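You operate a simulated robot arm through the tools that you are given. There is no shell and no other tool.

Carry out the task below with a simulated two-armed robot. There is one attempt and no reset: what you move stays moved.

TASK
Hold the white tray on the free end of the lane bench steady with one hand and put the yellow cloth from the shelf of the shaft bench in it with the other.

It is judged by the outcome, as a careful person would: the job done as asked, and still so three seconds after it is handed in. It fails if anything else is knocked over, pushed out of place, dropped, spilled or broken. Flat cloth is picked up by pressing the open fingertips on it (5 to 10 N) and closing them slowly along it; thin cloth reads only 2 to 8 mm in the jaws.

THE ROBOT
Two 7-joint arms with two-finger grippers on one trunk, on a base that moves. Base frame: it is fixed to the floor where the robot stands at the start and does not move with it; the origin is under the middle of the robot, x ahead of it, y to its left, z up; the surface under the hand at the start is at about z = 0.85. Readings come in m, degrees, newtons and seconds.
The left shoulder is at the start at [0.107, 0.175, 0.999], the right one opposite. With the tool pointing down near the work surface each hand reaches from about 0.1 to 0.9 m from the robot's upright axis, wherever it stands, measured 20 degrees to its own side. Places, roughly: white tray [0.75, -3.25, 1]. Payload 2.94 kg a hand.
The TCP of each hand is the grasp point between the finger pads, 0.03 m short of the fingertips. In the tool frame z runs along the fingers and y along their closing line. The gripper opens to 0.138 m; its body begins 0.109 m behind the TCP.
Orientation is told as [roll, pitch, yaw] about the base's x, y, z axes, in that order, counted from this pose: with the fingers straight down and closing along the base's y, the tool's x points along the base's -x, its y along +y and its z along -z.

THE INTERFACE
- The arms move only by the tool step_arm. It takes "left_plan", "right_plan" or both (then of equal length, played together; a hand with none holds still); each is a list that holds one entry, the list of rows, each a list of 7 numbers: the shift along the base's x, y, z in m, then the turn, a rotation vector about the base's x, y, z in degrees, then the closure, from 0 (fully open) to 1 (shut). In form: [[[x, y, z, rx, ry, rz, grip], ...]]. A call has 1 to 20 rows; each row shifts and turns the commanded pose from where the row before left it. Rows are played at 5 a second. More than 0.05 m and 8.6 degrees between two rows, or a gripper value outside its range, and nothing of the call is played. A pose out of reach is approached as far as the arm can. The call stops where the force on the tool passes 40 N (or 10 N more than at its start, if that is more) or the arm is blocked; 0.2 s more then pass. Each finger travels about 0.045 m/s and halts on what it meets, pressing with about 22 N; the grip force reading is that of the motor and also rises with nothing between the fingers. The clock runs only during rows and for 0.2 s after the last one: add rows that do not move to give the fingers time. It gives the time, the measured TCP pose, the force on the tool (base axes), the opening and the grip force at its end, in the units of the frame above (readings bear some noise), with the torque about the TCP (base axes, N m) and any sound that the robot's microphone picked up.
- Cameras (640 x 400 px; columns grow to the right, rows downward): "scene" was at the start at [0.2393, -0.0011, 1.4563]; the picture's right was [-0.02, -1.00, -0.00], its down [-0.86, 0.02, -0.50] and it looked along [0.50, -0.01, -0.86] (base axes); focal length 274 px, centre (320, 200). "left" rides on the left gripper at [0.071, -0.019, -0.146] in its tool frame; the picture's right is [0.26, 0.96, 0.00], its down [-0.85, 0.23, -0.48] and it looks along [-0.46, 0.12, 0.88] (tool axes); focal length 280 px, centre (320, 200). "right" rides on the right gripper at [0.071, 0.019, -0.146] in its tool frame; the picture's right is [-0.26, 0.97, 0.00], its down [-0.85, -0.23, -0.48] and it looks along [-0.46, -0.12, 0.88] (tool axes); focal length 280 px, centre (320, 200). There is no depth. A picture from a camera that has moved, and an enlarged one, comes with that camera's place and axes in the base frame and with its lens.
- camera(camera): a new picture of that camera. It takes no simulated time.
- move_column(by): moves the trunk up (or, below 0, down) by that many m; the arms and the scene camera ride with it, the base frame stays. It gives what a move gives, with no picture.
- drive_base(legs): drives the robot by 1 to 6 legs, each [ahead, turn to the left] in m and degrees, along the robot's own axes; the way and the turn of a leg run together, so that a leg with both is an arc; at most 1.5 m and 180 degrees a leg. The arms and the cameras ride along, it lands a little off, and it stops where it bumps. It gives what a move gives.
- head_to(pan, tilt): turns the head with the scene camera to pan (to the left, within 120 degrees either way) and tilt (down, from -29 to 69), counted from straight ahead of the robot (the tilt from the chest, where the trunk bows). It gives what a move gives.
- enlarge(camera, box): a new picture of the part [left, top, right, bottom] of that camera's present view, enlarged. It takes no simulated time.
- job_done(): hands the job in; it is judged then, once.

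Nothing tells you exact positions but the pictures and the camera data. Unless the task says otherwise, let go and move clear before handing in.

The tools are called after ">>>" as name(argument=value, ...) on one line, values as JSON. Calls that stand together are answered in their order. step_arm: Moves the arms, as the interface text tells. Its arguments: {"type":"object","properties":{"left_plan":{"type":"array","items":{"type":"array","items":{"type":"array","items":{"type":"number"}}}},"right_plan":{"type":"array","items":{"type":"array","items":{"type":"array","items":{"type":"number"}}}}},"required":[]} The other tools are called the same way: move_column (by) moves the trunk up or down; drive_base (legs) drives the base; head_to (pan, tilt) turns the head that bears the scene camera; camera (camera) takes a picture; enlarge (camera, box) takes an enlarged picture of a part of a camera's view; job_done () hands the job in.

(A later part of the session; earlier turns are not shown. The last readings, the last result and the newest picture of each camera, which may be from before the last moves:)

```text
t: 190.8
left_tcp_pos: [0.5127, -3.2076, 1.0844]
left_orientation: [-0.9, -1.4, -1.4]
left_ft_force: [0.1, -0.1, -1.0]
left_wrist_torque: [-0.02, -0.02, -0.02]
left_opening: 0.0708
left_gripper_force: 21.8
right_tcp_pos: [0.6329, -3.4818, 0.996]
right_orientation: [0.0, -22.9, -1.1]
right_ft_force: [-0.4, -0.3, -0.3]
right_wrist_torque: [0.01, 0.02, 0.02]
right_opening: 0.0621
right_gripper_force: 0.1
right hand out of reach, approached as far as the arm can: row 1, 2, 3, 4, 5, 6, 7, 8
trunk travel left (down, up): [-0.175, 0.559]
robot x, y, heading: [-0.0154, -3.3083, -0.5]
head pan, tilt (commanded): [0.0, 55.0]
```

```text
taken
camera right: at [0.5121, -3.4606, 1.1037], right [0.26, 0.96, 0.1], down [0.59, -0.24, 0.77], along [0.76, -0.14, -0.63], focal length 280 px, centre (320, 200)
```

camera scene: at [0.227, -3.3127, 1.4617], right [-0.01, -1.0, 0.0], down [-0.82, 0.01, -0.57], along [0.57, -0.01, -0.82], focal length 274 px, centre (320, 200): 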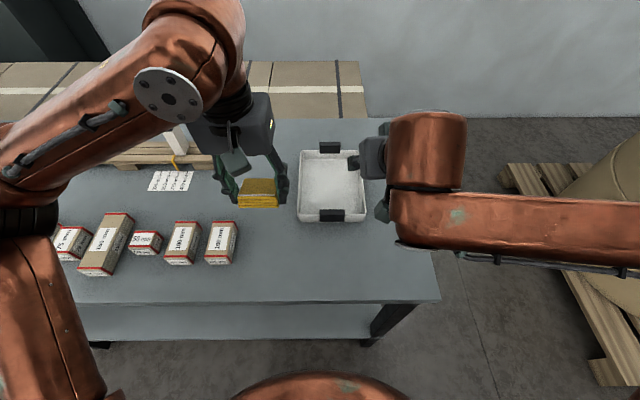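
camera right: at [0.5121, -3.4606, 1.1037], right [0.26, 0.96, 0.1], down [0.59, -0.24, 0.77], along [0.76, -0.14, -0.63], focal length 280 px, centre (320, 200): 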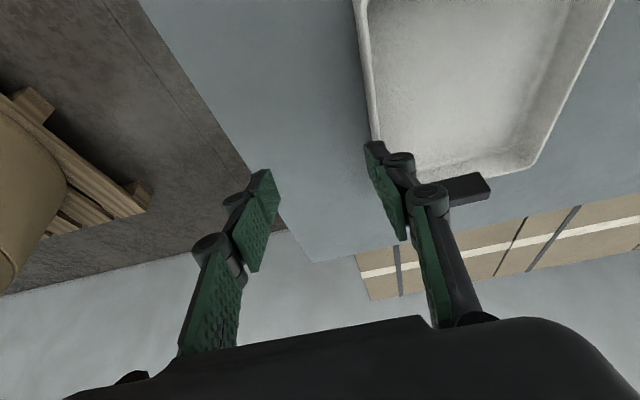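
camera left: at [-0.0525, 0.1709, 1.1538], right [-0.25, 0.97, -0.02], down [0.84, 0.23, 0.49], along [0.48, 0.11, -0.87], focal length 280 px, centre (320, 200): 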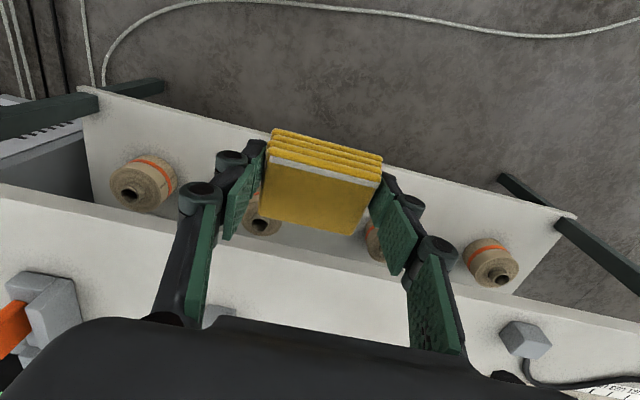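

That made it drift the wrong way, so some joint is at its limit. I look at the right arm's shape before going on.

>>> head_to(pan=-45, tilt=45)

>>> camera(camera="scene")

```text
t: 192.0
left_tcp_pos: [0.5122, -3.2081, 1.0836]
left_orientation: [-1.0, -1.2, -1.3]
left_ft_force: [-0.3, -1.3, -0.3]
left_wrist_torque: [0.03, 0.0, 0.01]
left_opening: 0.071
left_gripper_force: 22.0
right_tcp_pos: [0.6339, -3.4826, 0.9955]
right_orientation: [0.0, -22.8, -1.1]
right_ft_force: [-0.3, 0.3, 0.1]
right_wrist_torque: [0.0, 0.0, 0.01]
right_opening: 0.0621
right_gripper_force: 0.1
trunk travel left (down, up): [-0.175, 0.559]
robot x, y, heading: [-0.0191, -3.3129, -0.9]
head pan, tilt (commanded): [-45.0, 45.0]
```

```text
taken
camera scene: at [0.2112, -3.3698, 1.4753], right [-0.72, -0.7, 0.0], down [-0.49, 0.51, -0.71], along [0.49, -0.51, -0.71], focal length 274 px, centre (320, 200)
```

scene: 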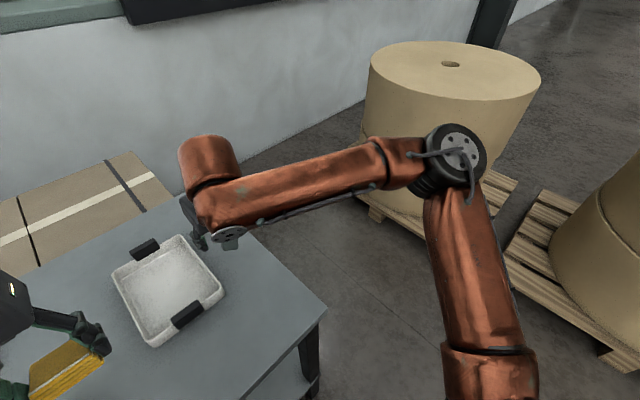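

The right elbow is bent sharply, which puts the wrist at its limit; standing farther back would straighten the arm. I raise the right hand a little and back the base 0.15 m.

>>> step_arm(right_plan=[[[0, -0.005, 0.01, 0, 0, 3, 0.55], [0, -0.005, 0.015, 0, 0, 3, 0.55], [0, -0.005, 0.015, 0, 0, 3, 0.55], [0, -0.005, 0.015, 0, 0, 0, 0.55], [0, 0, 0.01, 0, 0, 0, 0.55], [0, 0, 0, 0, 0, 0, 0.55], [0, 0, 0, 0, 0, 0, 0.55]]])

>>> drive_base(legs=[[-0.15, 0.5]])

>>> head_to(pan=-10, tilt=50)

>>> camera(camera="scene")

```text
t: 193.6
left_tcp_pos: [0.5133, -3.2077, 1.0852]
left_orientation: [-0.9, -1.4, -1.4]
left_ft_force: [-0.4, 0.5, 0.1]
left_wrist_torque: [0.0, 0.02, -0.03]
left_opening: 0.0709
left_gripper_force: 21.5
right_tcp_pos: [0.6312, -3.5014, 1.0602]
right_orientation: [0.0, -23.0, 7.9]
right_ft_force: [0.3, -0.9, 0.1]
right_wrist_torque: [-0.04, -0.03, 0.01]
right_opening: 0.0621
right_gripper_force: 0.0
trunk travel left (down, up): [-0.175, 0.559]
robot x, y, heading: [-0.0198, -3.3095, -0.6]
head pan, tilt (commanded): [-45.0, 45.0]
```

```text
t: 194.9
left_tcp_pos: [0.3137, -3.1981, 1.1046]
left_orientation: [-0.4, -5.6, -0.8]
left_ft_force: [1.9, 0.2, -2.2]
left_wrist_torque: [0.05, 0.25, 0.01]
left_opening: 0.0707
left_gripper_force: 22.6
right_tcp_pos: [0.4414, -3.5008, 1.0989]
right_orientation: [0.1, -28.1, 7.3]
right_ft_force: [1.7, 0.6, -2.1]
right_wrist_torque: [0.06, 0.11, 0.06]
right_opening: 0.062
right_gripper_force: 0.0
trunk travel left (down, up): [-0.175, 0.559]
robot x, y, heading: [-0.1427, -3.308, -0.4]
head pan, tilt (commanded): [-45.0, 45.0]
stopped in leg 1: the robot was blocked; the commanded pose is now the measured one
```

```text
t: 195.9
left_tcp_pos: [0.3172, -3.1982, 1.1039]
left_orientation: [-0.3, -5.6, -0.8]
left_ft_force: [1.0, 0.4, -1.3]
left_wrist_torque: [-0.02, 0.13, 0.02]
left_opening: 0.0712
left_gripper_force: 21.7
right_tcp_pos: [0.4452, -3.5002, 1.0981]
right_orientation: [0.0, -27.9, 7.2]
right_ft_force: [0.4, -0.4, -1.4]
right_wrist_torque: [0.05, 0.07, 0.02]
right_opening: 0.0622
right_gripper_force: 0.0
trunk travel left (down, up): [-0.175, 0.559]
robot x, y, heading: [-0.1412, -3.3095, -0.6]
head pan, tilt (commanded): [-10.0, 50.0]
```

```text
taken
camera scene: at [0.1198, -3.3238, 1.4666], right [-0.18, -0.98, 0.0], down [-0.76, 0.14, -0.64], along [0.62, -0.12, -0.77], focal length 274 px, centre (320, 200)
```

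scene: 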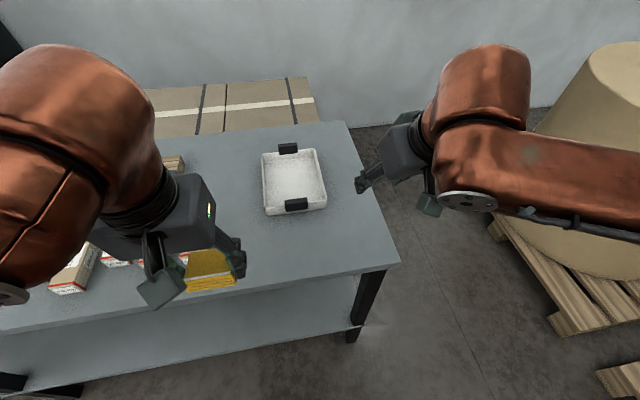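

The base went back 0.12 m before it stopped with a short sway; the cloth is still held and nothing was touched. Now I try again to bring the right hand above the right wall with zero yaw.

>>> step_arm(right_plan=[[[0, 0, 0, 0, 0, 0, 0.55], [0, 0, 0, 0, 0, 0, 0.55], [0.015, 0.005, 0, 0, 0.5, -0.7, 0.55], [0.015, 0.007, -0.005, 0, 0.5, -0.7, 0.55], [0.015, 0.007, -0.005, 0, 0.5, -0.7, 0.55], [0.015, 0.007, -0.005, 0, 0.5, -0.7, 0.55], [0.015, 0.007, -0.005, 0, 0.5, -0.7, 0.55], [0.015, 0.007, -0.01, 0, 0, -0.7, 0.55], [0.015, 0.007, -0.01, 0, 0, -0.7, 0.55], [0.015, 0.007, -0.01, 0, 0, -0.7, 0.55], [0.015, 0.007, -0.01, 0, 0, -0.7, 0.55], [0.015, 0.007, -0.01, 0, 0, -0.7, 0.55], [0.01, 0.005, -0.01, 0, 0, 0, 0.55], [0.01, 0, -0.01, 0, 0, 0, 0.55], [0, 0, 0, 0, 0, 0, 0.55], [0, 0, 0, 0, 0, 0, 0.55], [0, 0, 0, 0, 0, 0, 0.55]]])

>>> camera(camera="right")

>>> camera(camera="scene")

```text
t: 199.5
left_tcp_pos: [0.3078, -3.1983, 1.1093]
left_orientation: [-0.5, -6.1, -0.8]
left_ft_force: [-0.8, -0.8, -1.0]
left_wrist_torque: [0.0, -0.01, 0.02]
left_opening: 0.0711
left_gripper_force: 21.7
right_tcp_pos: [0.5659, -3.5323, 1.0773]
right_orientation: [0.2, -26.1, 0.2]
right_ft_force: [-0.4, 0.2, 0.9]
right_wrist_torque: [-0.01, 0.0, -0.01]
right_opening: 0.0619
right_gripper_force: 0.1
right hand out of reach, approached as far as the arm can: row 7, 8, 9, 10, 11, 12, 13, 14
trunk travel left (down, up): [-0.175, 0.559]
robot x, y, heading: [-0.1406, -3.3096, -0.2]
head pan, tilt (commanded): [-10.0, 50.0]
```

```text
taken
camera right: at [0.4375, -3.515, 1.1776], right [0.23, 0.97, 0.12], down [0.55, -0.23, 0.8], along [0.8, -0.12, -0.59], focal length 280 px, centre (320, 200)
```

right: 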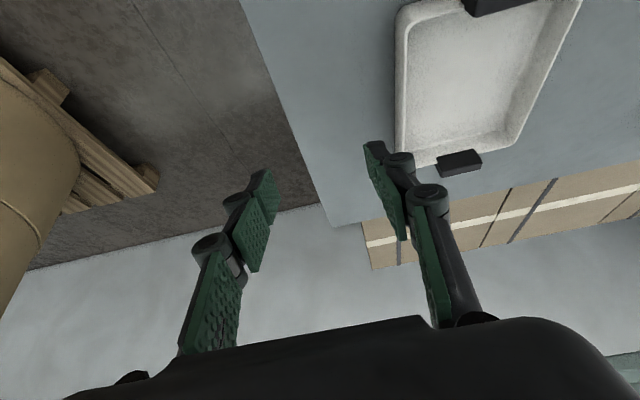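

```text
taken
camera scene: at [0.1064, -3.3235, 1.4684], right [-0.18, -0.98, 0.0], down [-0.75, 0.14, -0.64], along [0.63, -0.12, -0.77], focal length 274 px, centre (320, 200)
```

scene: 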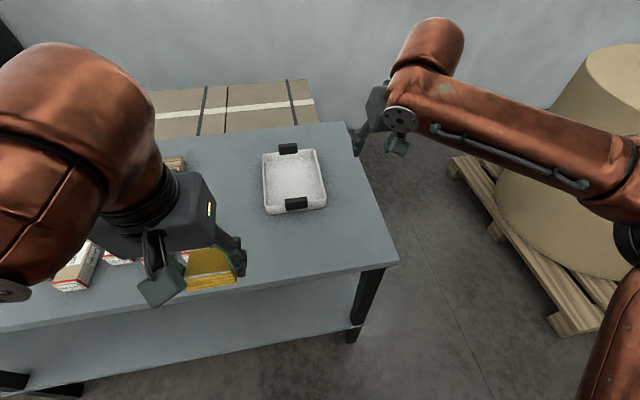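

The yaw limit remains when the hand is tilted. I test whether an upright right hand (no tilt) can reach the wall position instead.

>>> step_arm(right_plan=[[[0, 0, 0.005, 0, 4, 0, 0.55], [0, 0, 0.005, 0, 4, 0, 0.55], [0, 0, 0.005, 0, 4, 0, 0.55], [0, 0, 0.005, 0, 4, 0, 0.55], [0, 0, 0, 0, 4, 0, 0.55], [0, 0, 0, 0, 4, 0, 0.55], [0, 0.012, 0, 0, 2, 0, 0.55], [0, 0.012, 0, 0, 0, 0, 0.55], [0, 0.012, 0, 0, 0, 0, 0.55], [0, 0.012, 0, 0, 0, 0, 0.55], [0, 0.012, 0, 0, 0, 0, 0.55], [0, 0.012, 0, 0, 0, 0, 0.55], [0, 0.012, 0, 0, 0, 0, 0.55], [0, 0.012, 0, 0, 0, 0, 0.55], [0, 0.01, 0, 0, 0, 0, 0.55], [0, 0, 0, 0, 0, 0, 0.55], [0, 0, 0, 0, 0, 0, 0.55]]])

>>> camera(camera="scene")

```text
t: 203.1
left_tcp_pos: [0.3093, -3.198, 1.1092]
left_orientation: [-0.6, -6.0, -0.8]
left_ft_force: [0.1, 0.4, -1.0]
left_wrist_torque: [0.03, 0.02, -0.03]
left_opening: 0.0709
left_gripper_force: 22.4
right_tcp_pos: [0.538, -3.5662, 1.0889]
right_orientation: [0.6, -16.2, 0.0]
right_ft_force: [-0.3, -0.2, 0.0]
right_wrist_torque: [-0.01, 0.03, -0.03]
right_opening: 0.0621
right_gripper_force: 0.1
right hand out of reach, approached as far as the arm can: row 1, 2, 3, 4, 5, 6, 7, 10, 11, 12, 13, 14, 15
trunk travel left (down, up): [-0.175, 0.559]
robot x, y, heading: [-0.1403, -3.3043, -0.3]
head pan, tilt (commanded): [-10.0, 50.0]
```

```text
taken
camera scene: at [0.1066, -3.3237, 1.4684], right [-0.18, -0.98, 0.0], down [-0.75, 0.14, -0.64], along [0.63, -0.12, -0.77], focal length 274 px, centre (320, 200)
```

scene: 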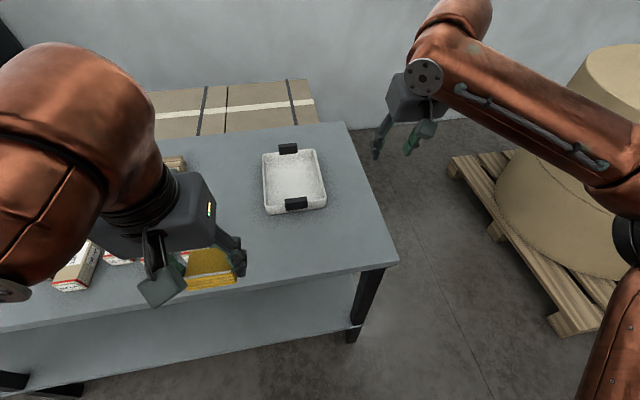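

Being stretched this far forward is what limits the wrist; closer to the body the hand has more freedom. I bring the right hand back to its relaxed pose and will then stand nearer to the bench, as I stood at the first one.

>>> step_arm(right_plan=[[[-0.015, 0, 0, 0, 0, 0, 0.55], [-0.02, 0, 0, 0, 1.5, 0, 0.55], [-0.02, 0, 0, 0, 1.5, 0, 0.55], [-0.02, 0, 0, 0, 1.5, 0, 0.55], [-0.02, 0, 0, 0, 1.5, 0, 0.55], [-0.02, 0, 0, 0, 1.5, 0, 0.55], [-0.02, 0, 0, 0, 1.5, 0, 0.55], [-0.02, 0, 0, 0, 1.5, 0, 0.55], [-0.02, 0, 0, 0, 1.5, 0, 0.55], [-0.02, 0, 0, 0, 1.5, 0, 0.55], [-0.02, 0, 0, 0, 1.5, 0, 0.55], [-0.02, 0, 0, 0, 1.0, 0, 0.55], [-0.015, 0, 0, 0, 0, 0, 0.55], [0, 0, 0, 0, 0, 0, 0.55], [0, 0, 0, 0, 0, 0, 0.55]]], left_plan=[[[0, 0, 0, 0, 0.5, 0, 0.7], [0, 0, 0, 0, 0.5, 0, 0.7], [0, 0, 0, 0, 0.5, 0, 0.7], [0, 0, 0, 0, 0.5, 0, 0.7], [0, 0, 0, 0, 0.5, 0, 0.7], [0, 0, 0, 0, 0.5, 0, 0.7], [0, 0, 0, 0, 0.5, 0, 0.7], [0, 0, 0, 0, 0.5, 0, 0.7], [0, 0, 0, 0, 0.5, 0, 0.7], [0, 0, 0, 0, 0.5, 0, 0.7], [0, 0, 0, 0, 0, 0, 0.7], [0, 0, 0, 0, 0, 0, 0.7], [0, 0, 0, 0, 0, 0, 0.7], [0, 0, 0, 0, 0, 0, 0.7], [0, 0, 0, 0, 0, 0, 0.7]]])

>>> camera(camera="scene")

```text
t: 206.3
left_tcp_pos: [0.3083, -3.1978, 1.1086]
left_orientation: [-0.5, -1.1, -0.8]
left_ft_force: [-0.3, -0.8, -1.2]
left_wrist_torque: [0.01, -0.02, 0.03]
left_opening: 0.071
left_gripper_force: 21.8
right_tcp_pos: [0.288, -3.5671, 1.0903]
right_orientation: [0.4, -0.2, 0.1]
right_ft_force: [0.2, 0.5, 0.1]
right_wrist_torque: [0.0, 0.03, 0.02]
right_opening: 0.0616
right_gripper_force: 0.0
trunk travel left (down, up): [-0.175, 0.559]
robot x, y, heading: [-0.1426, -3.3071, -0.3]
head pan, tilt (commanded): [-10.0, 50.0]
```

```text
taken
camera scene: at [0.1064, -3.3237, 1.4684], right [-0.18, -0.98, 0.0], down [-0.75, 0.14, -0.64], along [0.63, -0.12, -0.77], focal length 274 px, centre (320, 200)
```

scene: 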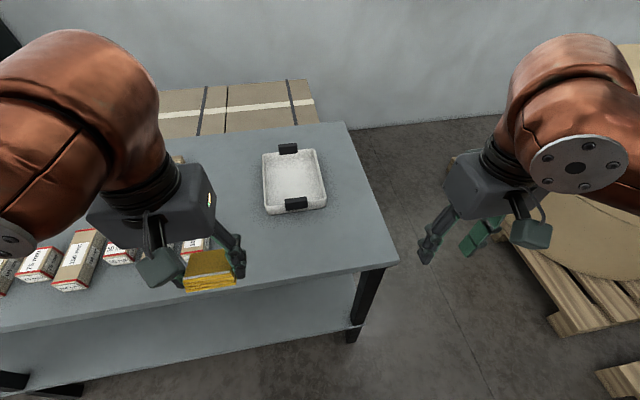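

The right arm is relaxed and upright again. I test an upright (untilted) approach toward the wall from here, since that pose has the most freedom.

>>> step_arm(right_plan=[[[0.015, 0, 0, 0, 0, 0, 0.55], [0.02, 0, 0, 0, 0, 0, 0.55], [0.02, 0.005, 0, 0, 0, 0, 0.55], [0.02, 0.005, 0, 0, 0, 0, 0.55], [0.02, 0.005, 0, 0, 0, 0, 0.55], [0.02, 0.01, 0, 0, 0, 0, 0.55], [0.02, 0.01, 0, 0, 0, 0, 0.55], [0.02, 0.01, 0, 0, 0, 0, 0.55], [0.02, 0.01, 0, 0, 0, 0, 0.55], [0.02, 0.01, 0, 0, 0, 0, 0.55], [0.02, 0.01, 0, 0, 0, 0, 0.55], [0.02, 0.01, 0, 0, 0, 0, 0.55], [0.02, 0.01, 0, 0, 0, 0, 0.55], [0, 0, 0, 0, 0, 0, 0.55], [0, 0, 0, 0, 0, 0, 0.55]]])

>>> camera(camera="scene")

```text
t: 209.5
left_tcp_pos: [0.3095, -3.1985, 1.1088]
left_orientation: [-0.6, -1.1, -0.8]
left_ft_force: [0.3, -0.4, -0.4]
left_wrist_torque: [-0.03, 0.01, -0.01]
left_opening: 0.0709
left_gripper_force: 22.1
right_tcp_pos: [0.4257, -3.5299, 1.0887]
right_orientation: [0.5, -0.2, 0.0]
right_ft_force: [0.9, 0.1, 0.1]
right_wrist_torque: [-0.03, 0.02, 0.01]
right_opening: 0.062
right_gripper_force: 0.1
right hand out of reach, approached as far as the arm can: row 8, 9, 10, 11, 12, 13
trunk travel left (down, up): [-0.175, 0.559]
robot x, y, heading: [-0.1466, -3.3083, -0.8]
head pan, tilt (commanded): [-10.0, 50.0]
```

```text
taken
camera scene: at [0.1066, -3.3237, 1.4684], right [-0.18, -0.98, 0.0], down [-0.75, 0.14, -0.64], along [0.63, -0.12, -0.77], focal length 274 px, centre (320, 200)
```

scene: 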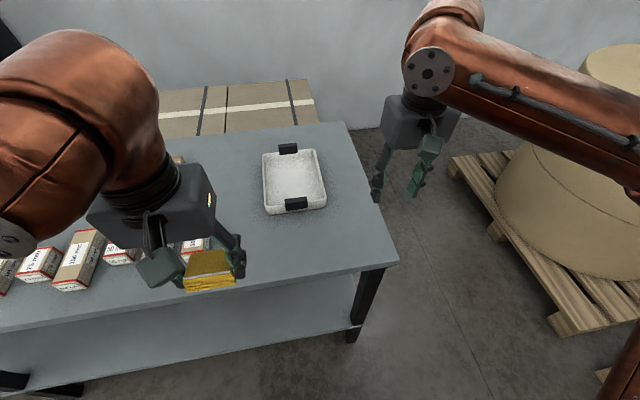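

Even upright the arm stops here because the hand is held high; near the work surface it should reach further. I lower the right hand (clear of the tray, over free bench) and then move it forward and left.

>>> step_arm(right_plan=[[[0, 0, -0.015, 0, 0, 0, 0.55], [0, 0, -0.02, 0, 0, 0, 0.55], [0, 0, -0.02, 0, 0, 0, 0.55], [0, 0, -0.02, 0, 0, 0, 0.55], [0, 0, -0.02, 0, 0, 0, 0.55], [0, 0, -0.01, 0, 0, 0, 0.55], [0.015, 0, 0, 0, 0, 0, 0.55], [0.015, 0, 0, 0, 0, 0, 0.55], [0.015, 0, 0, 0, 0, 0, 0.55], [0.015, 0, 0, 0, 0, 0, 0.55], [0.015, 0, 0, 0, 0, 0, 0.55], [0.015, 0, 0, 0, 0, 0, 0.55], [0.015, 0, 0, 0, 0, 0, 0.55], [0.015, 0, 0, 0, 0, 0, 0.55], [0, 0, 0, 0, 0, 0, 0.55], [0, 0, 0, 0, 0, 0, 0.55]]])

>>> camera(camera="scene")

```text
t: 212.9
left_tcp_pos: [0.3088, -3.1985, 1.1089]
left_orientation: [-0.5, -1.1, -0.8]
left_ft_force: [0.0, 0.1, 0.4]
left_wrist_torque: [0.02, -0.02, 0.06]
left_opening: 0.0708
left_gripper_force: 21.4
right_tcp_pos: [0.4738, -3.5372, 0.9821]
right_orientation: [0.4, -0.2, 0.0]
right_ft_force: [0.3, -0.7, 0.4]
right_wrist_torque: [0.01, 0.02, -0.01]
right_opening: 0.0622
right_gripper_force: 0.0
right hand out of reach, approached as far as the arm can: row 10, 11, 12, 13, 14
trunk travel left (down, up): [-0.175, 0.559]
robot x, y, heading: [-0.1433, -3.3035, -0.5]
head pan, tilt (commanded): [-10.0, 50.0]
```

```text
taken
camera scene: at [0.1066, -3.3237, 1.4684], right [-0.18, -0.98, 0.0], down [-0.75, 0.14, -0.64], along [0.63, -0.12, -0.77], focal length 274 px, centre (320, 200)
```

scene: 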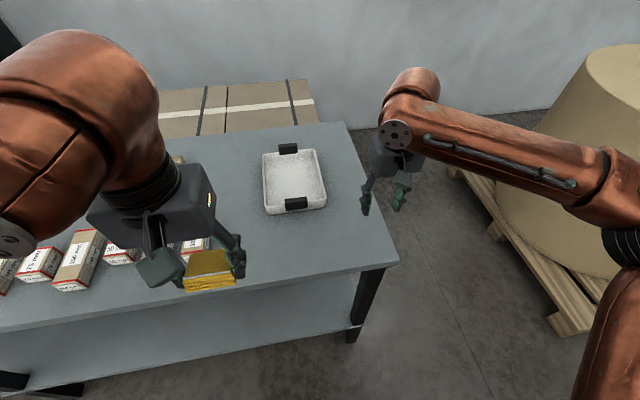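

The limit eases as the hand gets lower relative to the shoulder, so I raise the trunk by 0.2 m, which lifts both hands, and then step a bit closer before lowering the hands with the arms.

>>> move_column(by=0.2)

>>> drive_base(legs=[[0.12, 0.5]])

>>> head_to(pan=-5, tilt=50)

>>> camera(camera="scene")

```text
t: 215.1
left_tcp_pos: [0.3095, -3.1985, 1.3088]
left_orientation: [-0.5, -1.1, -0.8]
left_ft_force: [0.3, -0.7, -1.1]
left_wrist_torque: [-0.01, 0.03, -0.02]
left_opening: 0.0707
left_gripper_force: 21.6
right_tcp_pos: [0.4079, -3.5352, 1.2715]
right_orientation: [0.4, -9.9, 0.0]
right_ft_force: [-0.4, 0.4, 0.0]
right_wrist_torque: [0.0, 0.0, 0.02]
right_opening: 0.0622
right_gripper_force: 0.1
trunk travel left (down, up): [-0.375, 0.359]
robot x, y, heading: [-0.1439, -3.3067, -0.5]
head pan, tilt (commanded): [-10.0, 50.0]
```

```text
t: 216.3
left_tcp_pos: [0.4247, -3.1941, 1.3116]
left_orientation: [-0.4, -1.4, -0.1]
left_ft_force: [0.2, -0.3, -0.1]
left_wrist_torque: [0.02, -0.07, 0.0]
left_opening: 0.0708
left_gripper_force: 21.7
right_tcp_pos: [0.5281, -3.5294, 1.2751]
right_orientation: [0.4, -10.1, 0.7]
right_ft_force: [0.2, 0.1, 0.4]
right_wrist_torque: [0.01, -0.06, 0.0]
right_opening: 0.0623
right_gripper_force: 0.0
trunk travel left (down, up): [-0.375, 0.359]
robot x, y, heading: [-0.0213, -3.3122, 0.2]
head pan, tilt (commanded): [-10.0, 50.0]
```

```text
t: 216.9
left_tcp_pos: [0.4287, -3.1941, 1.308]
left_orientation: [-0.5, -1.1, -0.1]
left_ft_force: [0.4, 0.2, 0.2]
left_wrist_torque: [0.0, 0.04, -0.03]
left_opening: 0.071
left_gripper_force: 22.1
right_tcp_pos: [0.5325, -3.5294, 1.2725]
right_orientation: [0.4, -9.9, 0.7]
right_ft_force: [-0.3, 0.7, 0.1]
right_wrist_torque: [0.02, 0.04, 0.0]
right_opening: 0.0621
right_gripper_force: 0.1
trunk travel left (down, up): [-0.375, 0.359]
robot x, y, heading: [-0.0219, -3.3059, 0.2]
head pan, tilt (commanded): [-5.0, 50.0]
```

```text
taken
camera scene: at [0.0926, -3.315, 1.6765], right [-0.08, -1.0, 0.0], down [-0.76, 0.06, -0.64], along [0.64, -0.05, -0.77], focal length 274 px, centre (320, 200)
```

scene: 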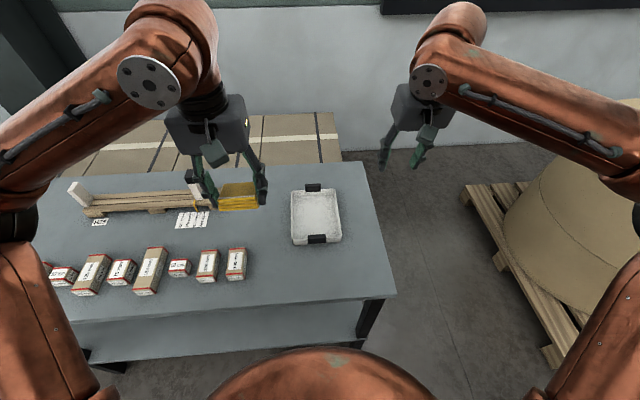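

Good view, and the tray is undisturbed. I now lower the right hand slowly on the free right side, keeping its slight tilt.

>>> step_arm(right_plan=[[[0, 0, -0.015, 0, 0, 0, 0.55], [0, 0, -0.02, 0, 0, 0, 0.55], [0, 0, -0.02, 0, 0, 0, 0.55], [0, 0, -0.02, 0, 0, 0, 0.55], [0, 0, -0.02, 0, 0, 0, 0.55], [0, 0, -0.02, 0, 0, 0, 0.55], [0, 0, -0.02, 0, 0, 0, 0.55], [0, 0, -0.02, 0, 0, 0, 0.55], [0, 0, -0.02, 0, 0, 0, 0.55], [0, 0, -0.02, 0, 0, 0, 0.55], [0, 0, -0.02, 0, 0, 0, 0.55], [0, 0, -0.02, 0, 0, 0, 0.55], [0, 0, -0.02, 0, 0, 0, 0.55], [0, 0, 0, 0, 0, 0, 0.55], [0, 0, 0, 0, 0, 0, 0.55]]])

>>> step_arm(right_plan=[[[0.01, 0.01, 0, 0, 0, 0, 0.55], [0.01, 0.01, 0, 0, 0, 0, 0.55], [0.01, 0.01, 0, 0, 0, 0, 0.55], [0.01, 0.01, 0, 0, 0, 0, 0.55], [0.01, 0.01, 0, 0, 0, 0, 0.55], [0.01, 0.01, 0, 0, 0, 0, 0.55], [0.01, 0.01, 0, 0, 0, 0, 0.55], [0, 0.01, 0, 0, 0, 0, 0.55], [0, 0.01, 0, 0, 0, 0, 0.55], [0, 0, 0, 0, 0, 0, 0.55], [0, 0, 0, 0, 0, 0, 0.55]]])

>>> camera(camera="scene")

>>> camera(camera="right")

```text
t: 220.2
left_tcp_pos: [0.4273, -3.1946, 1.3086]
left_orientation: [-0.5, -1.2, -0.2]
left_ft_force: [0.1, -0.7, 0.1]
left_wrist_torque: [0.01, 0.0, 0.0]
left_opening: 0.0709
left_gripper_force: 21.7
right_tcp_pos: [0.53, -3.5295, 1.0181]
right_orientation: [0.4, -9.9, 0.7]
right_ft_force: [-0.2, -0.5, 0.4]
right_wrist_torque: [0.02, 0.01, -0.01]
right_opening: 0.062
right_gripper_force: 0.0
trunk travel left (down, up): [-0.375, 0.359]
robot x, y, heading: [-0.0207, -3.3105, 0.0]
head pan, tilt (commanded): [-5.0, 50.0]
```

```text
t: 222.6
left_tcp_pos: [0.4282, -3.194, 1.3085]
left_orientation: [-0.5, -1.2, -0.1]
left_ft_force: [-0.9, -0.3, 0.8]
left_wrist_torque: [-0.01, 0.02, -0.01]
left_opening: 0.071
left_gripper_force: 22.0
right_tcp_pos: [0.5309, -3.5142, 1.032]
right_orientation: [0.5, -10.0, 0.8]
right_ft_force: [0.2, -0.3, -0.1]
right_wrist_torque: [-0.02, -0.02, 0.02]
right_opening: 0.0624
right_gripper_force: 0.0
right hand out of reach, approached as far as the arm can: row 1, 2, 3, 4, 5, 6, 7, 8, 9
trunk travel left (down, up): [-0.375, 0.359]
robot x, y, heading: [-0.0208, -3.3083, 0.1]
head pan, tilt (commanded): [-5.0, 50.0]
```

```text
taken
camera scene: at [0.0911, -3.315, 1.6766], right [-0.08, -1.0, 0.0], down [-0.76, 0.06, -0.64], along [0.64, -0.05, -0.77], focal length 274 px, centre (320, 200)
```

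scene: 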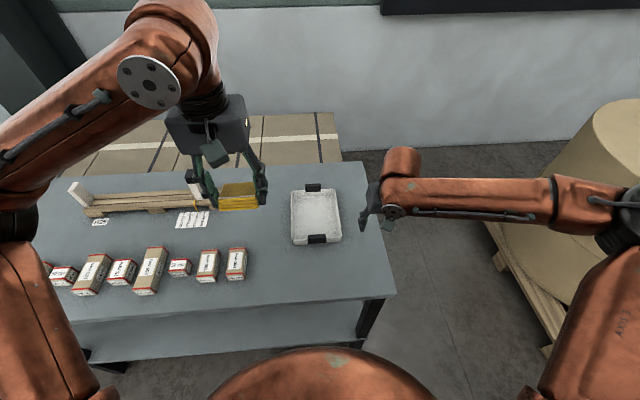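

```text
taken
camera right: at [0.4353, -3.4971, 1.163], right [0.25, 0.97, 0.05], down [0.76, -0.23, 0.62], along [0.61, -0.11, -0.79], focal length 280 px, centre (320, 200)
```

right: 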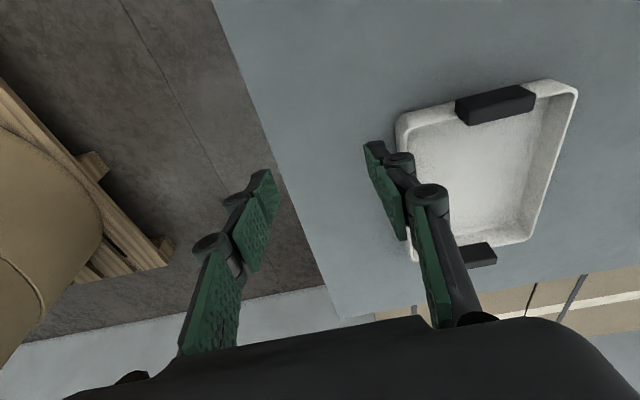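

At this pose the right forearm points straight left, so the natural grip is with the hand turned 90 degrees: closing along x on the tray's near handle (x 0.549 to 0.569 with the wall, y -3.318 to -3.375, top z 0.937), leaning in from the right. That also leaves the tray free for the left hand. I turn the hand first.

>>> step_arm(right_plan=[[[0, -0.005, 0, 0, 0, 5, 0.55], [0, -0.005, 0, 0, 0, 7, 0.55], [0, -0.005, 0, 0, 0, 7, 0.55], [0, 0, 0, 0, 0, 7, 0.55], [0, 0, 0, 0, 0, 7, 0.55], [0, 0, 0, 0, 0, 7, 0.55], [0, 0, 0, 0, 0, 7, 0.55], [0, 0, 0, 0, 0, 7, 0.55], [0, 0, 0, 0, 0, 7, 0.55], [0, 0, 0, 0, 0, 7, 0.55], [0, 0, 0, 0, 0, 7, 0.55], [0, 0, 0, 0, 0, 7, 0.55], [0, 0, 0, 0, 0, 7, 0.55], [0, 0, 0, 0, 0, 1, 0.55], [0, 0, 0, 0, 0, 0, 0.55], [0, 0, 0, 0, 0, 0, 0.55]]])

>>> camera(camera="scene")

>>> camera(camera="right")

```text
t: 225.9
left_tcp_pos: [0.4283, -3.1943, 1.3092]
left_orientation: [-0.6, -1.2, -0.1]
left_ft_force: [0.1, 0.5, -0.5]
left_wrist_torque: [-0.02, 0.0, 0.0]
left_opening: 0.0709
left_gripper_force: 22.8
right_tcp_pos: [0.5303, -3.5282, 1.0318]
right_orientation: [0.5, -10.1, 90.7]
right_ft_force: [-0.5, 0.6, -0.6]
right_wrist_torque: [-0.01, 0.04, 0.01]
right_opening: 0.0619
right_gripper_force: 0.1
trunk travel left (down, up): [-0.375, 0.359]
robot x, y, heading: [-0.0216, -3.3124, 0.1]
head pan, tilt (commanded): [-5.0, 50.0]
```

```text
taken
camera scene: at [0.0911, -3.315, 1.6766], right [-0.08, -1.0, 0.0], down [-0.76, 0.06, -0.64], along [0.64, -0.05, -0.77], focal length 274 px, centre (320, 200)
```

scene: 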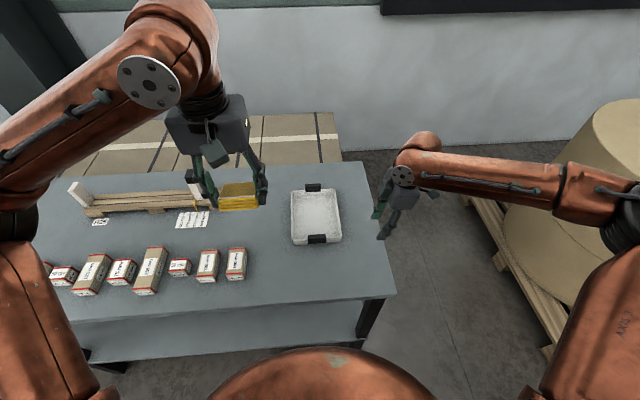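

```text
taken
camera right: at [0.5134, -3.6236, 1.1642], right [-0.97, 0.25, 0.05], down [0.23, 0.76, 0.61], along [0.11, 0.61, -0.79], focal length 280 px, centre (320, 200)
```

right: 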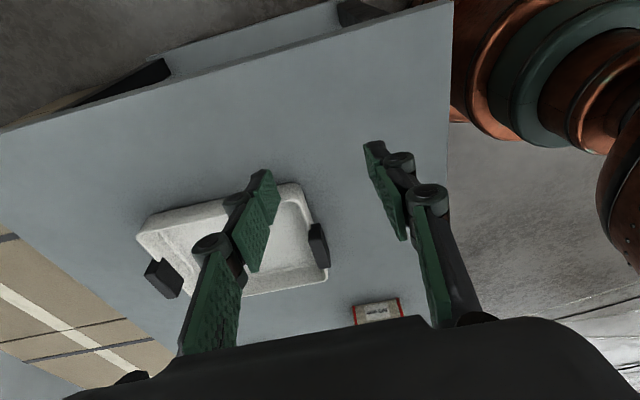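

The turned hand moves freely, and its camera shows the near handle right between the fingers. I lean the hand in further and move it above the handle.

>>> step_arm(right_plan=[[[0.005, 0.01, 0, 4, 0, 0, 0.5], [0.005, 0.012, 0, 4, 0, 0, 0.5], [0.005, 0.015, 0, 4, 0, 0, 0.5], [0.005, 0.015, 0, 4, 0, 0, 0.5], [0.005, 0.015, 0, 4, 0, 0, 0.5], [0.004, 0.015, 0, 4, 0, -0.7, 0.5], [0, 0.015, 0, 0, 0, 0, 0.5], [0, 0.015, 0, 0, 0, 0, 0.5], [0, 0.015, -0.005, 0, 0, 0, 0.5], [0, 0.015, -0.005, 0, 0, 0, 0.5], [0, 0.015, -0.005, 0, 0, 0, 0.5], [0, 0.009, -0.005, 0, 0, 0, 0.5], [0, 0, 0, 0, 0, 0, 0.5], [0, 0, 0, 0, 0, 0, 0.5]]])

>>> camera(camera="right")

>>> enlarge(camera="scene", box=[240, 150, 440, 275])

```text
t: 228.9
left_tcp_pos: [0.428, -3.1939, 1.3088]
left_orientation: [-0.5, -1.2, -0.1]
left_ft_force: [-0.9, 0.4, -0.8]
left_wrist_torque: [0.0, -0.01, -0.05]
left_opening: 0.071
left_gripper_force: 21.8
right_tcp_pos: [0.5016, -3.4048, 1.0369]
right_orientation: [0.0, -34.1, 90.1]
right_ft_force: [-0.6, 0.4, 0.3]
right_wrist_torque: [-0.02, -0.02, 0.02]
right_opening: 0.0689
right_gripper_force: 0.0
right hand out of reach, approached as far as the arm can: row 3, 4, 5, 6, 7, 8, 9, 10, 11, 12
trunk travel left (down, up): [-0.375, 0.359]
robot x, y, heading: [-0.0232, -3.3087, 0.2]
head pan, tilt (commanded): [-5.0, 50.0]
```

```text
taken
camera right: at [0.4837, -3.5458, 1.1187], right [-0.97, 0.22, 0.15], down [0.23, 0.44, 0.87], along [0.12, 0.87, -0.47], focal length 280 px, centre (320, 200)
```

right: 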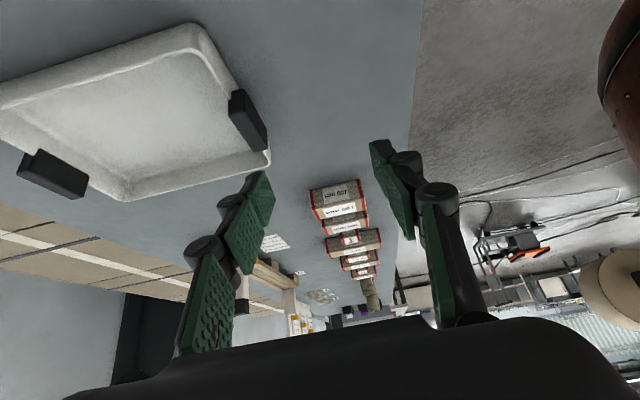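

```text
3.20 times, centred on (340, 212) of scene
camera zoom: at [0.0911, -3.315, 1.6766], right [-0.08, -1.0, 0.0], down [-0.76, 0.06, -0.64], along [0.64, -0.05, -0.77], focal length 877 px, centre (256, 160)
```

zoom: 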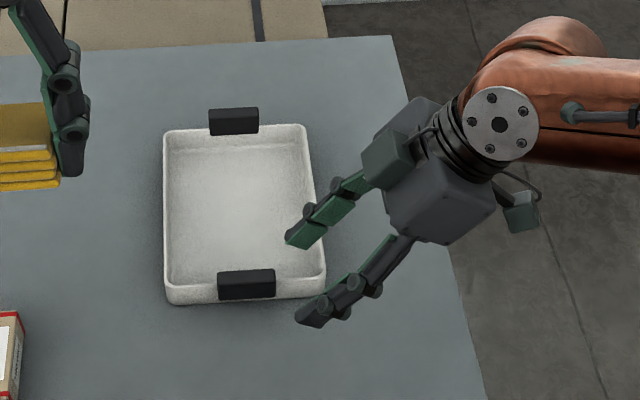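

Leaning costs forward reach at this raised trunk (the shoulders sit further back when raised). I lift the right hand clear to the side again and lower the trunk back, which brings the shoulders forward.

>>> step_arm(right_plan=[[[0, -0.01, 0.01, 0, 0, 0, 0.5], [0, -0.01, 0.02, 0, 0, 0, 0.5], [0, -0.01, 0.02, 0, 0, 0, 0.5], [0, -0.01, 0.02, 0, 0, 0, 0.5], [0, -0.01, 0.02, 0, 0, 0, 0.5], [0, -0.01, 0.02, -2, 0, 0, 0.5], [0, -0.01, 0.02, -2, 0, 0, 0.5], [0, -0.01, 0.02, -2, 0, 0, 0.5], [0, -0.01, 0.02, -2, 0, 0, 0.5], [0, -0.01, 0.02, -2, 0, 0, 0.5], [0, -0.01, 0.01, 0, 0, 0, 0.5], [0, 0, 0, 0, 0, 0, 0.5], [0, 0, 0, 0, 0, 0, 0.5]]])

>>> move_column(by=-0.2)

>>> camera(camera="scene")

```text
t: 231.8
left_tcp_pos: [0.43, -3.1951, 1.3098]
left_orientation: [-0.4, -1.2, -0.2]
left_ft_force: [-0.1, 0.6, 0.2]
left_wrist_torque: [-0.04, -0.02, 0.0]
left_opening: 0.071
left_gripper_force: 22.6
right_tcp_pos: [0.502, -3.5162, 1.2384]
right_orientation: [0.1, -24.0, 90.0]
right_ft_force: [-0.8, -0.4, -0.2]
right_wrist_torque: [0.01, 0.01, 0.01]
right_opening: 0.0689
right_gripper_force: 0.0
trunk travel left (down, up): [-0.375, 0.359]
robot x, y, heading: [-0.0214, -3.309, 0.3]
head pan, tilt (commanded): [-5.0, 50.0]
```

```text
t: 233.9
left_tcp_pos: [0.4265, -3.1928, 1.109]
left_orientation: [-0.5, -1.1, -0.2]
left_ft_force: [0.1, -0.1, -0.8]
left_wrist_torque: [0.0, -0.04, -0.01]
left_opening: 0.0708
left_gripper_force: 22.2
right_tcp_pos: [0.5028, -3.5162, 1.0372]
right_orientation: [0.0, -24.0, 90.1]
right_ft_force: [0.2, -0.4, 0.0]
right_wrist_torque: [-0.04, -0.02, 0.0]
right_opening: 0.0691
right_gripper_force: 0.1
trunk travel left (down, up): [-0.175, 0.559]
robot x, y, heading: [-0.0194, -3.3102, 0.1]
head pan, tilt (commanded): [-5.0, 50.0]
```

```text
taken
camera scene: at [0.2277, -3.3146, 1.4688], right [-0.08, -1.0, 0.0], down [-0.76, 0.06, -0.64], along [0.64, -0.05, -0.77], focal length 274 px, centre (320, 200)
```

scene: 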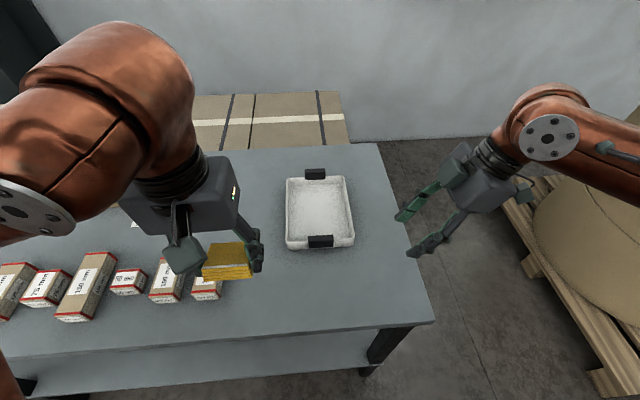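

The right hand is ready at the right side with the shoulders further forward now. I move it toward the near handle again, staying above rim height.

>>> step_arm(right_plan=[[[0.006, 0.005, 0, 0, 0, 0, 0.5], [0.01, 0.01, 0, 0, 0, 0, 0.5], [0.01, 0.01, 0, 0, 0, 0, 0.5], [0.01, 0.01, 0, 0, 0, 0, 0.5], [0.01, 0.01, 0, 0, 0, 0, 0.5], [0.01, 0.01, 0, 0, 0, 0, 0.5], [0, 0.01, 0, 0, 0, 0, 0.5], [0, 0.01, 0, 0, 0, 0, 0.5], [0, 0.01, 0, 0, 0, 0, 0.5], [0, 0.01, 0, 0, 0, 0, 0.5], [0, 0.01, 0, 0, 0, 0, 0.5], [0, 0.01, 0, 0, 0, 0, 0.5], [0, 0, 0, 0, 0, 0, 0.5], [0, 0, 0, 0, 0, 0, 0.5]]])

>>> camera(camera="right")

>>> camera(camera="scene")

```text
t: 236.9
left_tcp_pos: [0.4276, -3.1947, 1.1085]
left_orientation: [-0.5, -1.2, -0.1]
left_ft_force: [0.0, -1.0, -0.4]
left_wrist_torque: [-0.04, 0.01, 0.02]
left_opening: 0.0709
left_gripper_force: 21.8
right_tcp_pos: [0.5576, -3.4015, 1.0367]
right_orientation: [0.2, -24.0, 90.0]
right_ft_force: [-0.5, -0.4, -0.5]
right_wrist_torque: [0.01, 0.0, 0.02]
right_opening: 0.0691
right_gripper_force: 0.0
trunk travel left (down, up): [-0.175, 0.559]
robot x, y, heading: [-0.0194, -3.3082, 0.2]
head pan, tilt (commanded): [-5.0, 50.0]
```

```text
taken
camera right: at [0.5383, -3.5268, 1.141], right [-0.97, 0.24, 0.11], down [0.23, 0.58, 0.78], along [0.12, 0.78, -0.62], focal length 280 px, centre (320, 200)
```

right: 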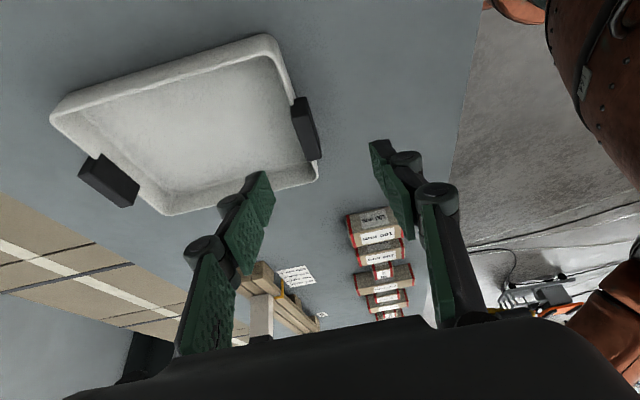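

```text
taken
camera scene: at [0.2288, -3.3146, 1.4683], right [-0.08, -1.0, 0.0], down [-0.76, 0.06, -0.64], along [0.64, -0.05, -0.77], focal length 274 px, centre (320, 200)
```

scene: 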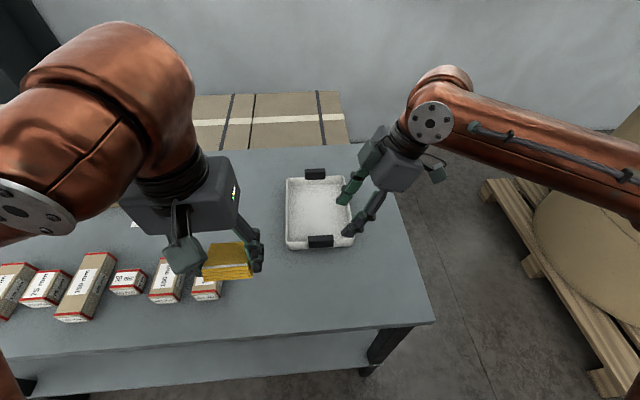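

Now it reaches freely. I enlarge the wrist view to centre the fingers on the handle and end wall.

>>> enlarge(camera="right", box=[240, 60, 400, 160])

>>> enlarge(camera="scene", box=[260, 150, 420, 250])

```text
4.00 times, centred on (320, 110) of right
camera zoom: at [0.5383, -3.5268, 1.141], right [-0.97, 0.24, 0.11], down [0.23, 0.58, 0.78], along [0.12, 0.78, -0.62], focal length 1122 px, centre (320, 560)
```

zoom: 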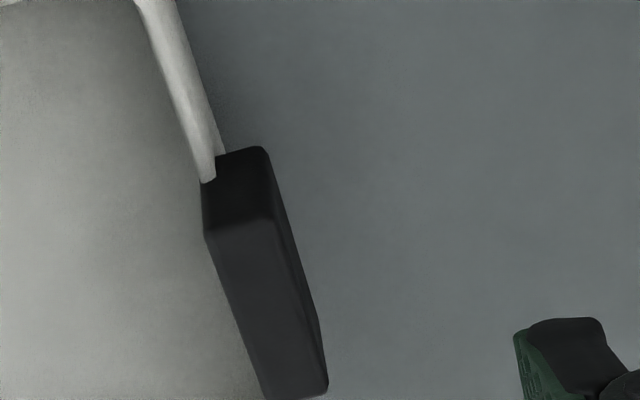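

```text
4.00 times, centred on (340, 200) of scene
camera zoom: at [0.2288, -3.3146, 1.4683], right [-0.08, -1.0, 0.0], down [-0.76, 0.06, -0.64], along [0.64, -0.05, -0.77], focal length 1096 px, centre (240, 200)
```

zoom: 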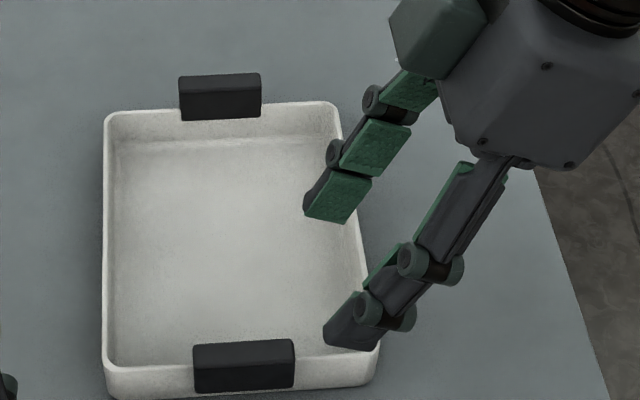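

With the wrist and head views combined, the bench is really at z = 0.85, the rim near 0.888 and the handle top near 0.91; the handle with the wall spans x 0.563 to 0.587, y -3.371 to -3.314. I move above it to z = 0.95 and check.

>>> step_arm(right_plan=[[[0.004, 0.008, 0, 0, 0, 0, 0.5], [0.004, 0.009, -0.01, 0, 0, 0, 0.5], [0.004, 0.009, -0.012, 0, 0, 0, 0.5], [0.004, 0.009, -0.012, 0, 0, 0, 0.5], [0.002, 0.009, -0.012, 0, 0, 0, 0.5], [0, 0, -0.012, 0, 0, 0, 0.5], [0, 0, -0.012, 0, 0, 0, 0.5], [0, 0, -0.012, 0, 0, 0, 0.5], [0, 0, -0.005, 0, 0, 0, 0.5], [0, 0, 0, 0, 0, 0, 0.5], [0, 0, 0, 0, 0, 0, 0.5]]])

>>> camera(camera="right")

>>> enlarge(camera="scene", box=[260, 150, 420, 250])

```text
t: 239.3
left_tcp_pos: [0.4297, -3.1935, 1.1083]
left_orientation: [-0.5, -1.1, -0.1]
left_ft_force: [0.1, 0.3, -0.3]
left_wrist_torque: [0.0, 0.02, 0.0]
left_opening: 0.0709
left_gripper_force: 22.1
right_tcp_pos: [0.5655, -3.3965, 0.9757]
right_orientation: [0.1, -24.0, 89.9]
right_ft_force: [0.1, 0.0, -0.1]
right_wrist_torque: [0.02, -0.02, 0.01]
right_opening: 0.069
right_gripper_force: 0.1
right hand out of reach, approached as far as the arm can: row 1, 2, 3, 4, 5
trunk travel left (down, up): [-0.175, 0.559]
robot x, y, heading: [-0.0236, -3.309, 0.2]
head pan, tilt (commanded): [-5.0, 50.0]
```

```text
taken
camera right: at [0.5464, -3.5212, 1.0814], right [-0.97, 0.24, 0.11], down [0.23, 0.58, 0.78], along [0.12, 0.78, -0.62], focal length 280 px, centre (320, 200)
```

right: 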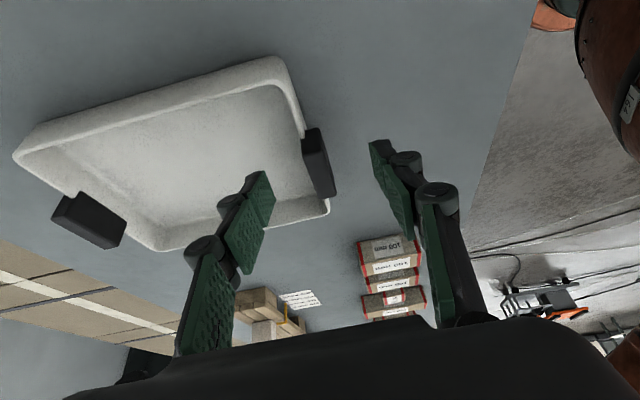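

```text
4.00 times, centred on (340, 200) of scene
camera zoom: at [0.2286, -3.3145, 1.4684], right [-0.08, -1.0, 0.0], down [-0.76, 0.06, -0.64], along [0.64, -0.05, -0.77], focal length 1096 px, centre (240, 200)
```

zoom: 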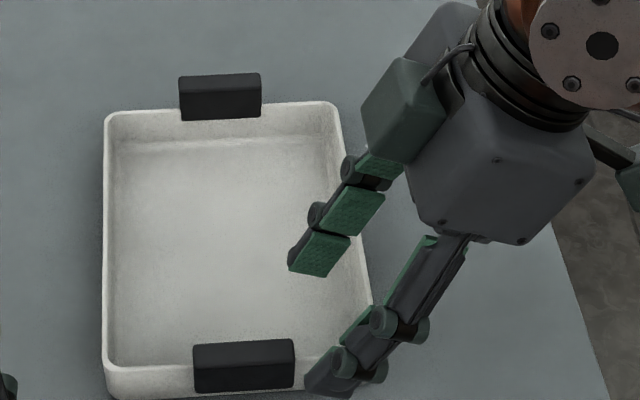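

The right arm stops at y of about -3.397, so it can't quite get to the middle of the handle; the wall just right of the handle is within its reach. Before choosing the final stance I test how far the left hand can come over the tray, staying high.

>>> step_arm(left_plan=[[[0.01, -0.004, 0.005, 0, 0, 0, 0.7], [0.015, -0.006, 0.005, 0, 0, 0, 0.7], [0.015, -0.006, 0.005, 0, 0, 0, 0.7], [0.015, -0.006, 0, 0, 0, 0, 0.7], [0.015, -0.006, 0, 0, 0, 0, 0.7], [0.015, -0.006, 0, 0, 0, 0, 0.7], [0.015, -0.006, 0, 0, 0, 0, 0.7], [0.015, -0.006, 0, 0, 0, 0, 0.7], [0.015, -0.006, 0, 0, 0, 0, 0.7], [0.015, -0.006, 0, 0, 0, 0, 0.7], [0.015, -0.006, 0, 0, 0, 0, 0.7], [0.015, -0.006, 0, 0, 0, 0, 0.7], [0.015, -0.006, 0, 0, 0, 0, 0.7], [0.015, -0.006, 0, 0, 0, 0, 0.7], [0.01, -0.004, 0, 0, 0, 0, 0.7], [0, 0, 0, 0, 0, 0, 0.7], [0, 0, 0, 0, 0, 0, 0.7]]])

>>> camera(camera="scene")

```text
t: 242.9
left_tcp_pos: [0.644, -3.2805, 1.1222]
left_orientation: [-0.5, -1.1, -0.2]
left_ft_force: [-0.1, -0.5, -1.0]
left_wrist_torque: [-0.02, 0.01, 0.01]
left_opening: 0.0709
left_gripper_force: 21.7
right_tcp_pos: [0.5651, -3.3971, 0.9761]
right_orientation: [0.1, -24.0, 90.0]
right_ft_force: [-0.6, 0.3, -0.3]
right_wrist_torque: [-0.02, 0.02, -0.03]
right_opening: 0.0688
right_gripper_force: 0.0
trunk travel left (down, up): [-0.175, 0.559]
robot x, y, heading: [-0.0187, -3.3062, 0.2]
head pan, tilt (commanded): [-5.0, 50.0]
```

```text
taken
camera scene: at [0.2289, -3.315, 1.4683], right [-0.08, -1.0, 0.0], down [-0.76, 0.06, -0.64], along [0.64, -0.05, -0.77], focal length 274 px, centre (320, 200)
```

scene: 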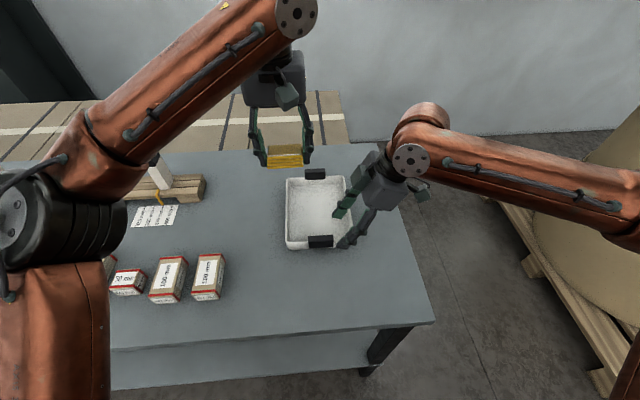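

The left hand reaches over the tray with ease. For the right hand I lean it further in (about 38 degrees), so its fingers reach farther left while the wrist stays put, and try for the handle again.

>>> step_arm(right_plan=[[[0, -0.005, 0.005, 2, 0, 0, 0.5], [0, -0.005, 0.005, 3, 0, 0, 0.5], [0, 0, 0, 3, 0, 0, 0.5], [0, 0, 0, 3, 0, 0, 0.5], [0, 0, 0, 3, 0, 0, 0.5], [0.002, 0.008, 0, 0, 0, 0, 0.5], [0.002, 0.008, 0, 0, 0, 0, 0.5], [0.002, 0.008, -0.005, 0, 0, 0, 0.5], [0.002, 0.008, -0.005, 0, 0, 0, 0.5], [0.002, 0.008, -0.005, 0, 0, 0, 0.5], [0, 0, 0, 0, 0, 0, 0.5], [0, 0, 0, 0, 0, 0, 0.5]]])

>>> camera(camera="right")

>>> enlarge(camera="scene", box=[260, 150, 420, 250])

```text
t: 245.5
left_tcp_pos: [0.6445, -3.2807, 1.124]
left_orientation: [-0.5, -1.2, -0.1]
left_ft_force: [-0.1, 0.1, 0.1]
left_wrist_torque: [-0.01, -0.02, -0.02]
left_opening: 0.0708
left_gripper_force: 21.6
right_tcp_pos: [0.5755, -3.3667, 0.9713]
right_orientation: [0.0, -38.0, 90.0]
right_ft_force: [-0.3, 0.0, -0.2]
right_wrist_torque: [-0.03, -0.01, 0.01]
right_opening: 0.069
right_gripper_force: 0.1
trunk travel left (down, up): [-0.175, 0.559]
robot x, y, heading: [-0.0207, -3.3094, -0.1]
head pan, tilt (commanded): [-5.0, 50.0]
```

```text
taken
camera right: at [0.5568, -3.5139, 1.0434], right [-0.97, 0.2, 0.16], down [0.23, 0.38, 0.9], along [0.12, 0.9, -0.41], focal length 280 px, centre (320, 200)
```

right: 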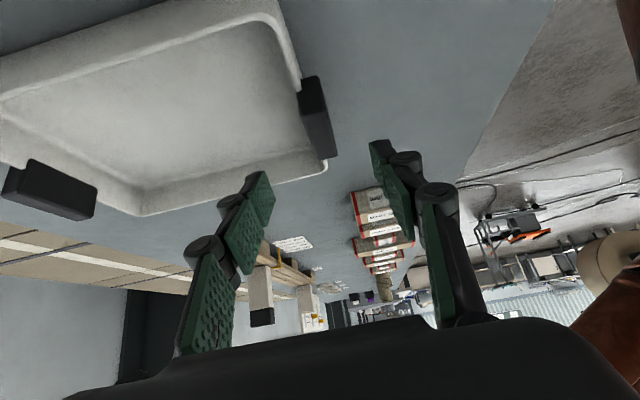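

```text
4.00 times, centred on (340, 200) of scene
camera zoom: at [0.2289, -3.3148, 1.4683], right [-0.08, -1.0, 0.0], down [-0.76, 0.06, -0.64], along [0.64, -0.05, -0.77], focal length 1096 px, centre (240, 200)
```

zoom: 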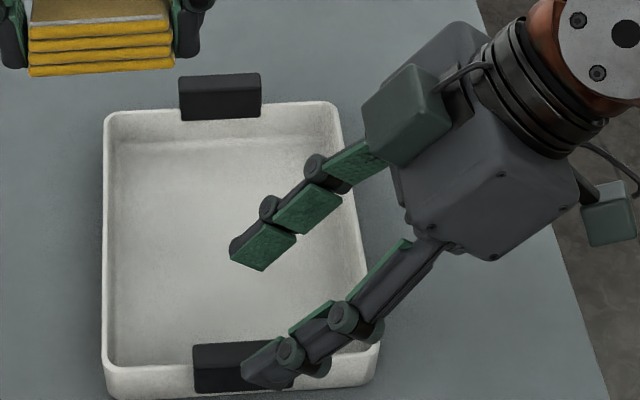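

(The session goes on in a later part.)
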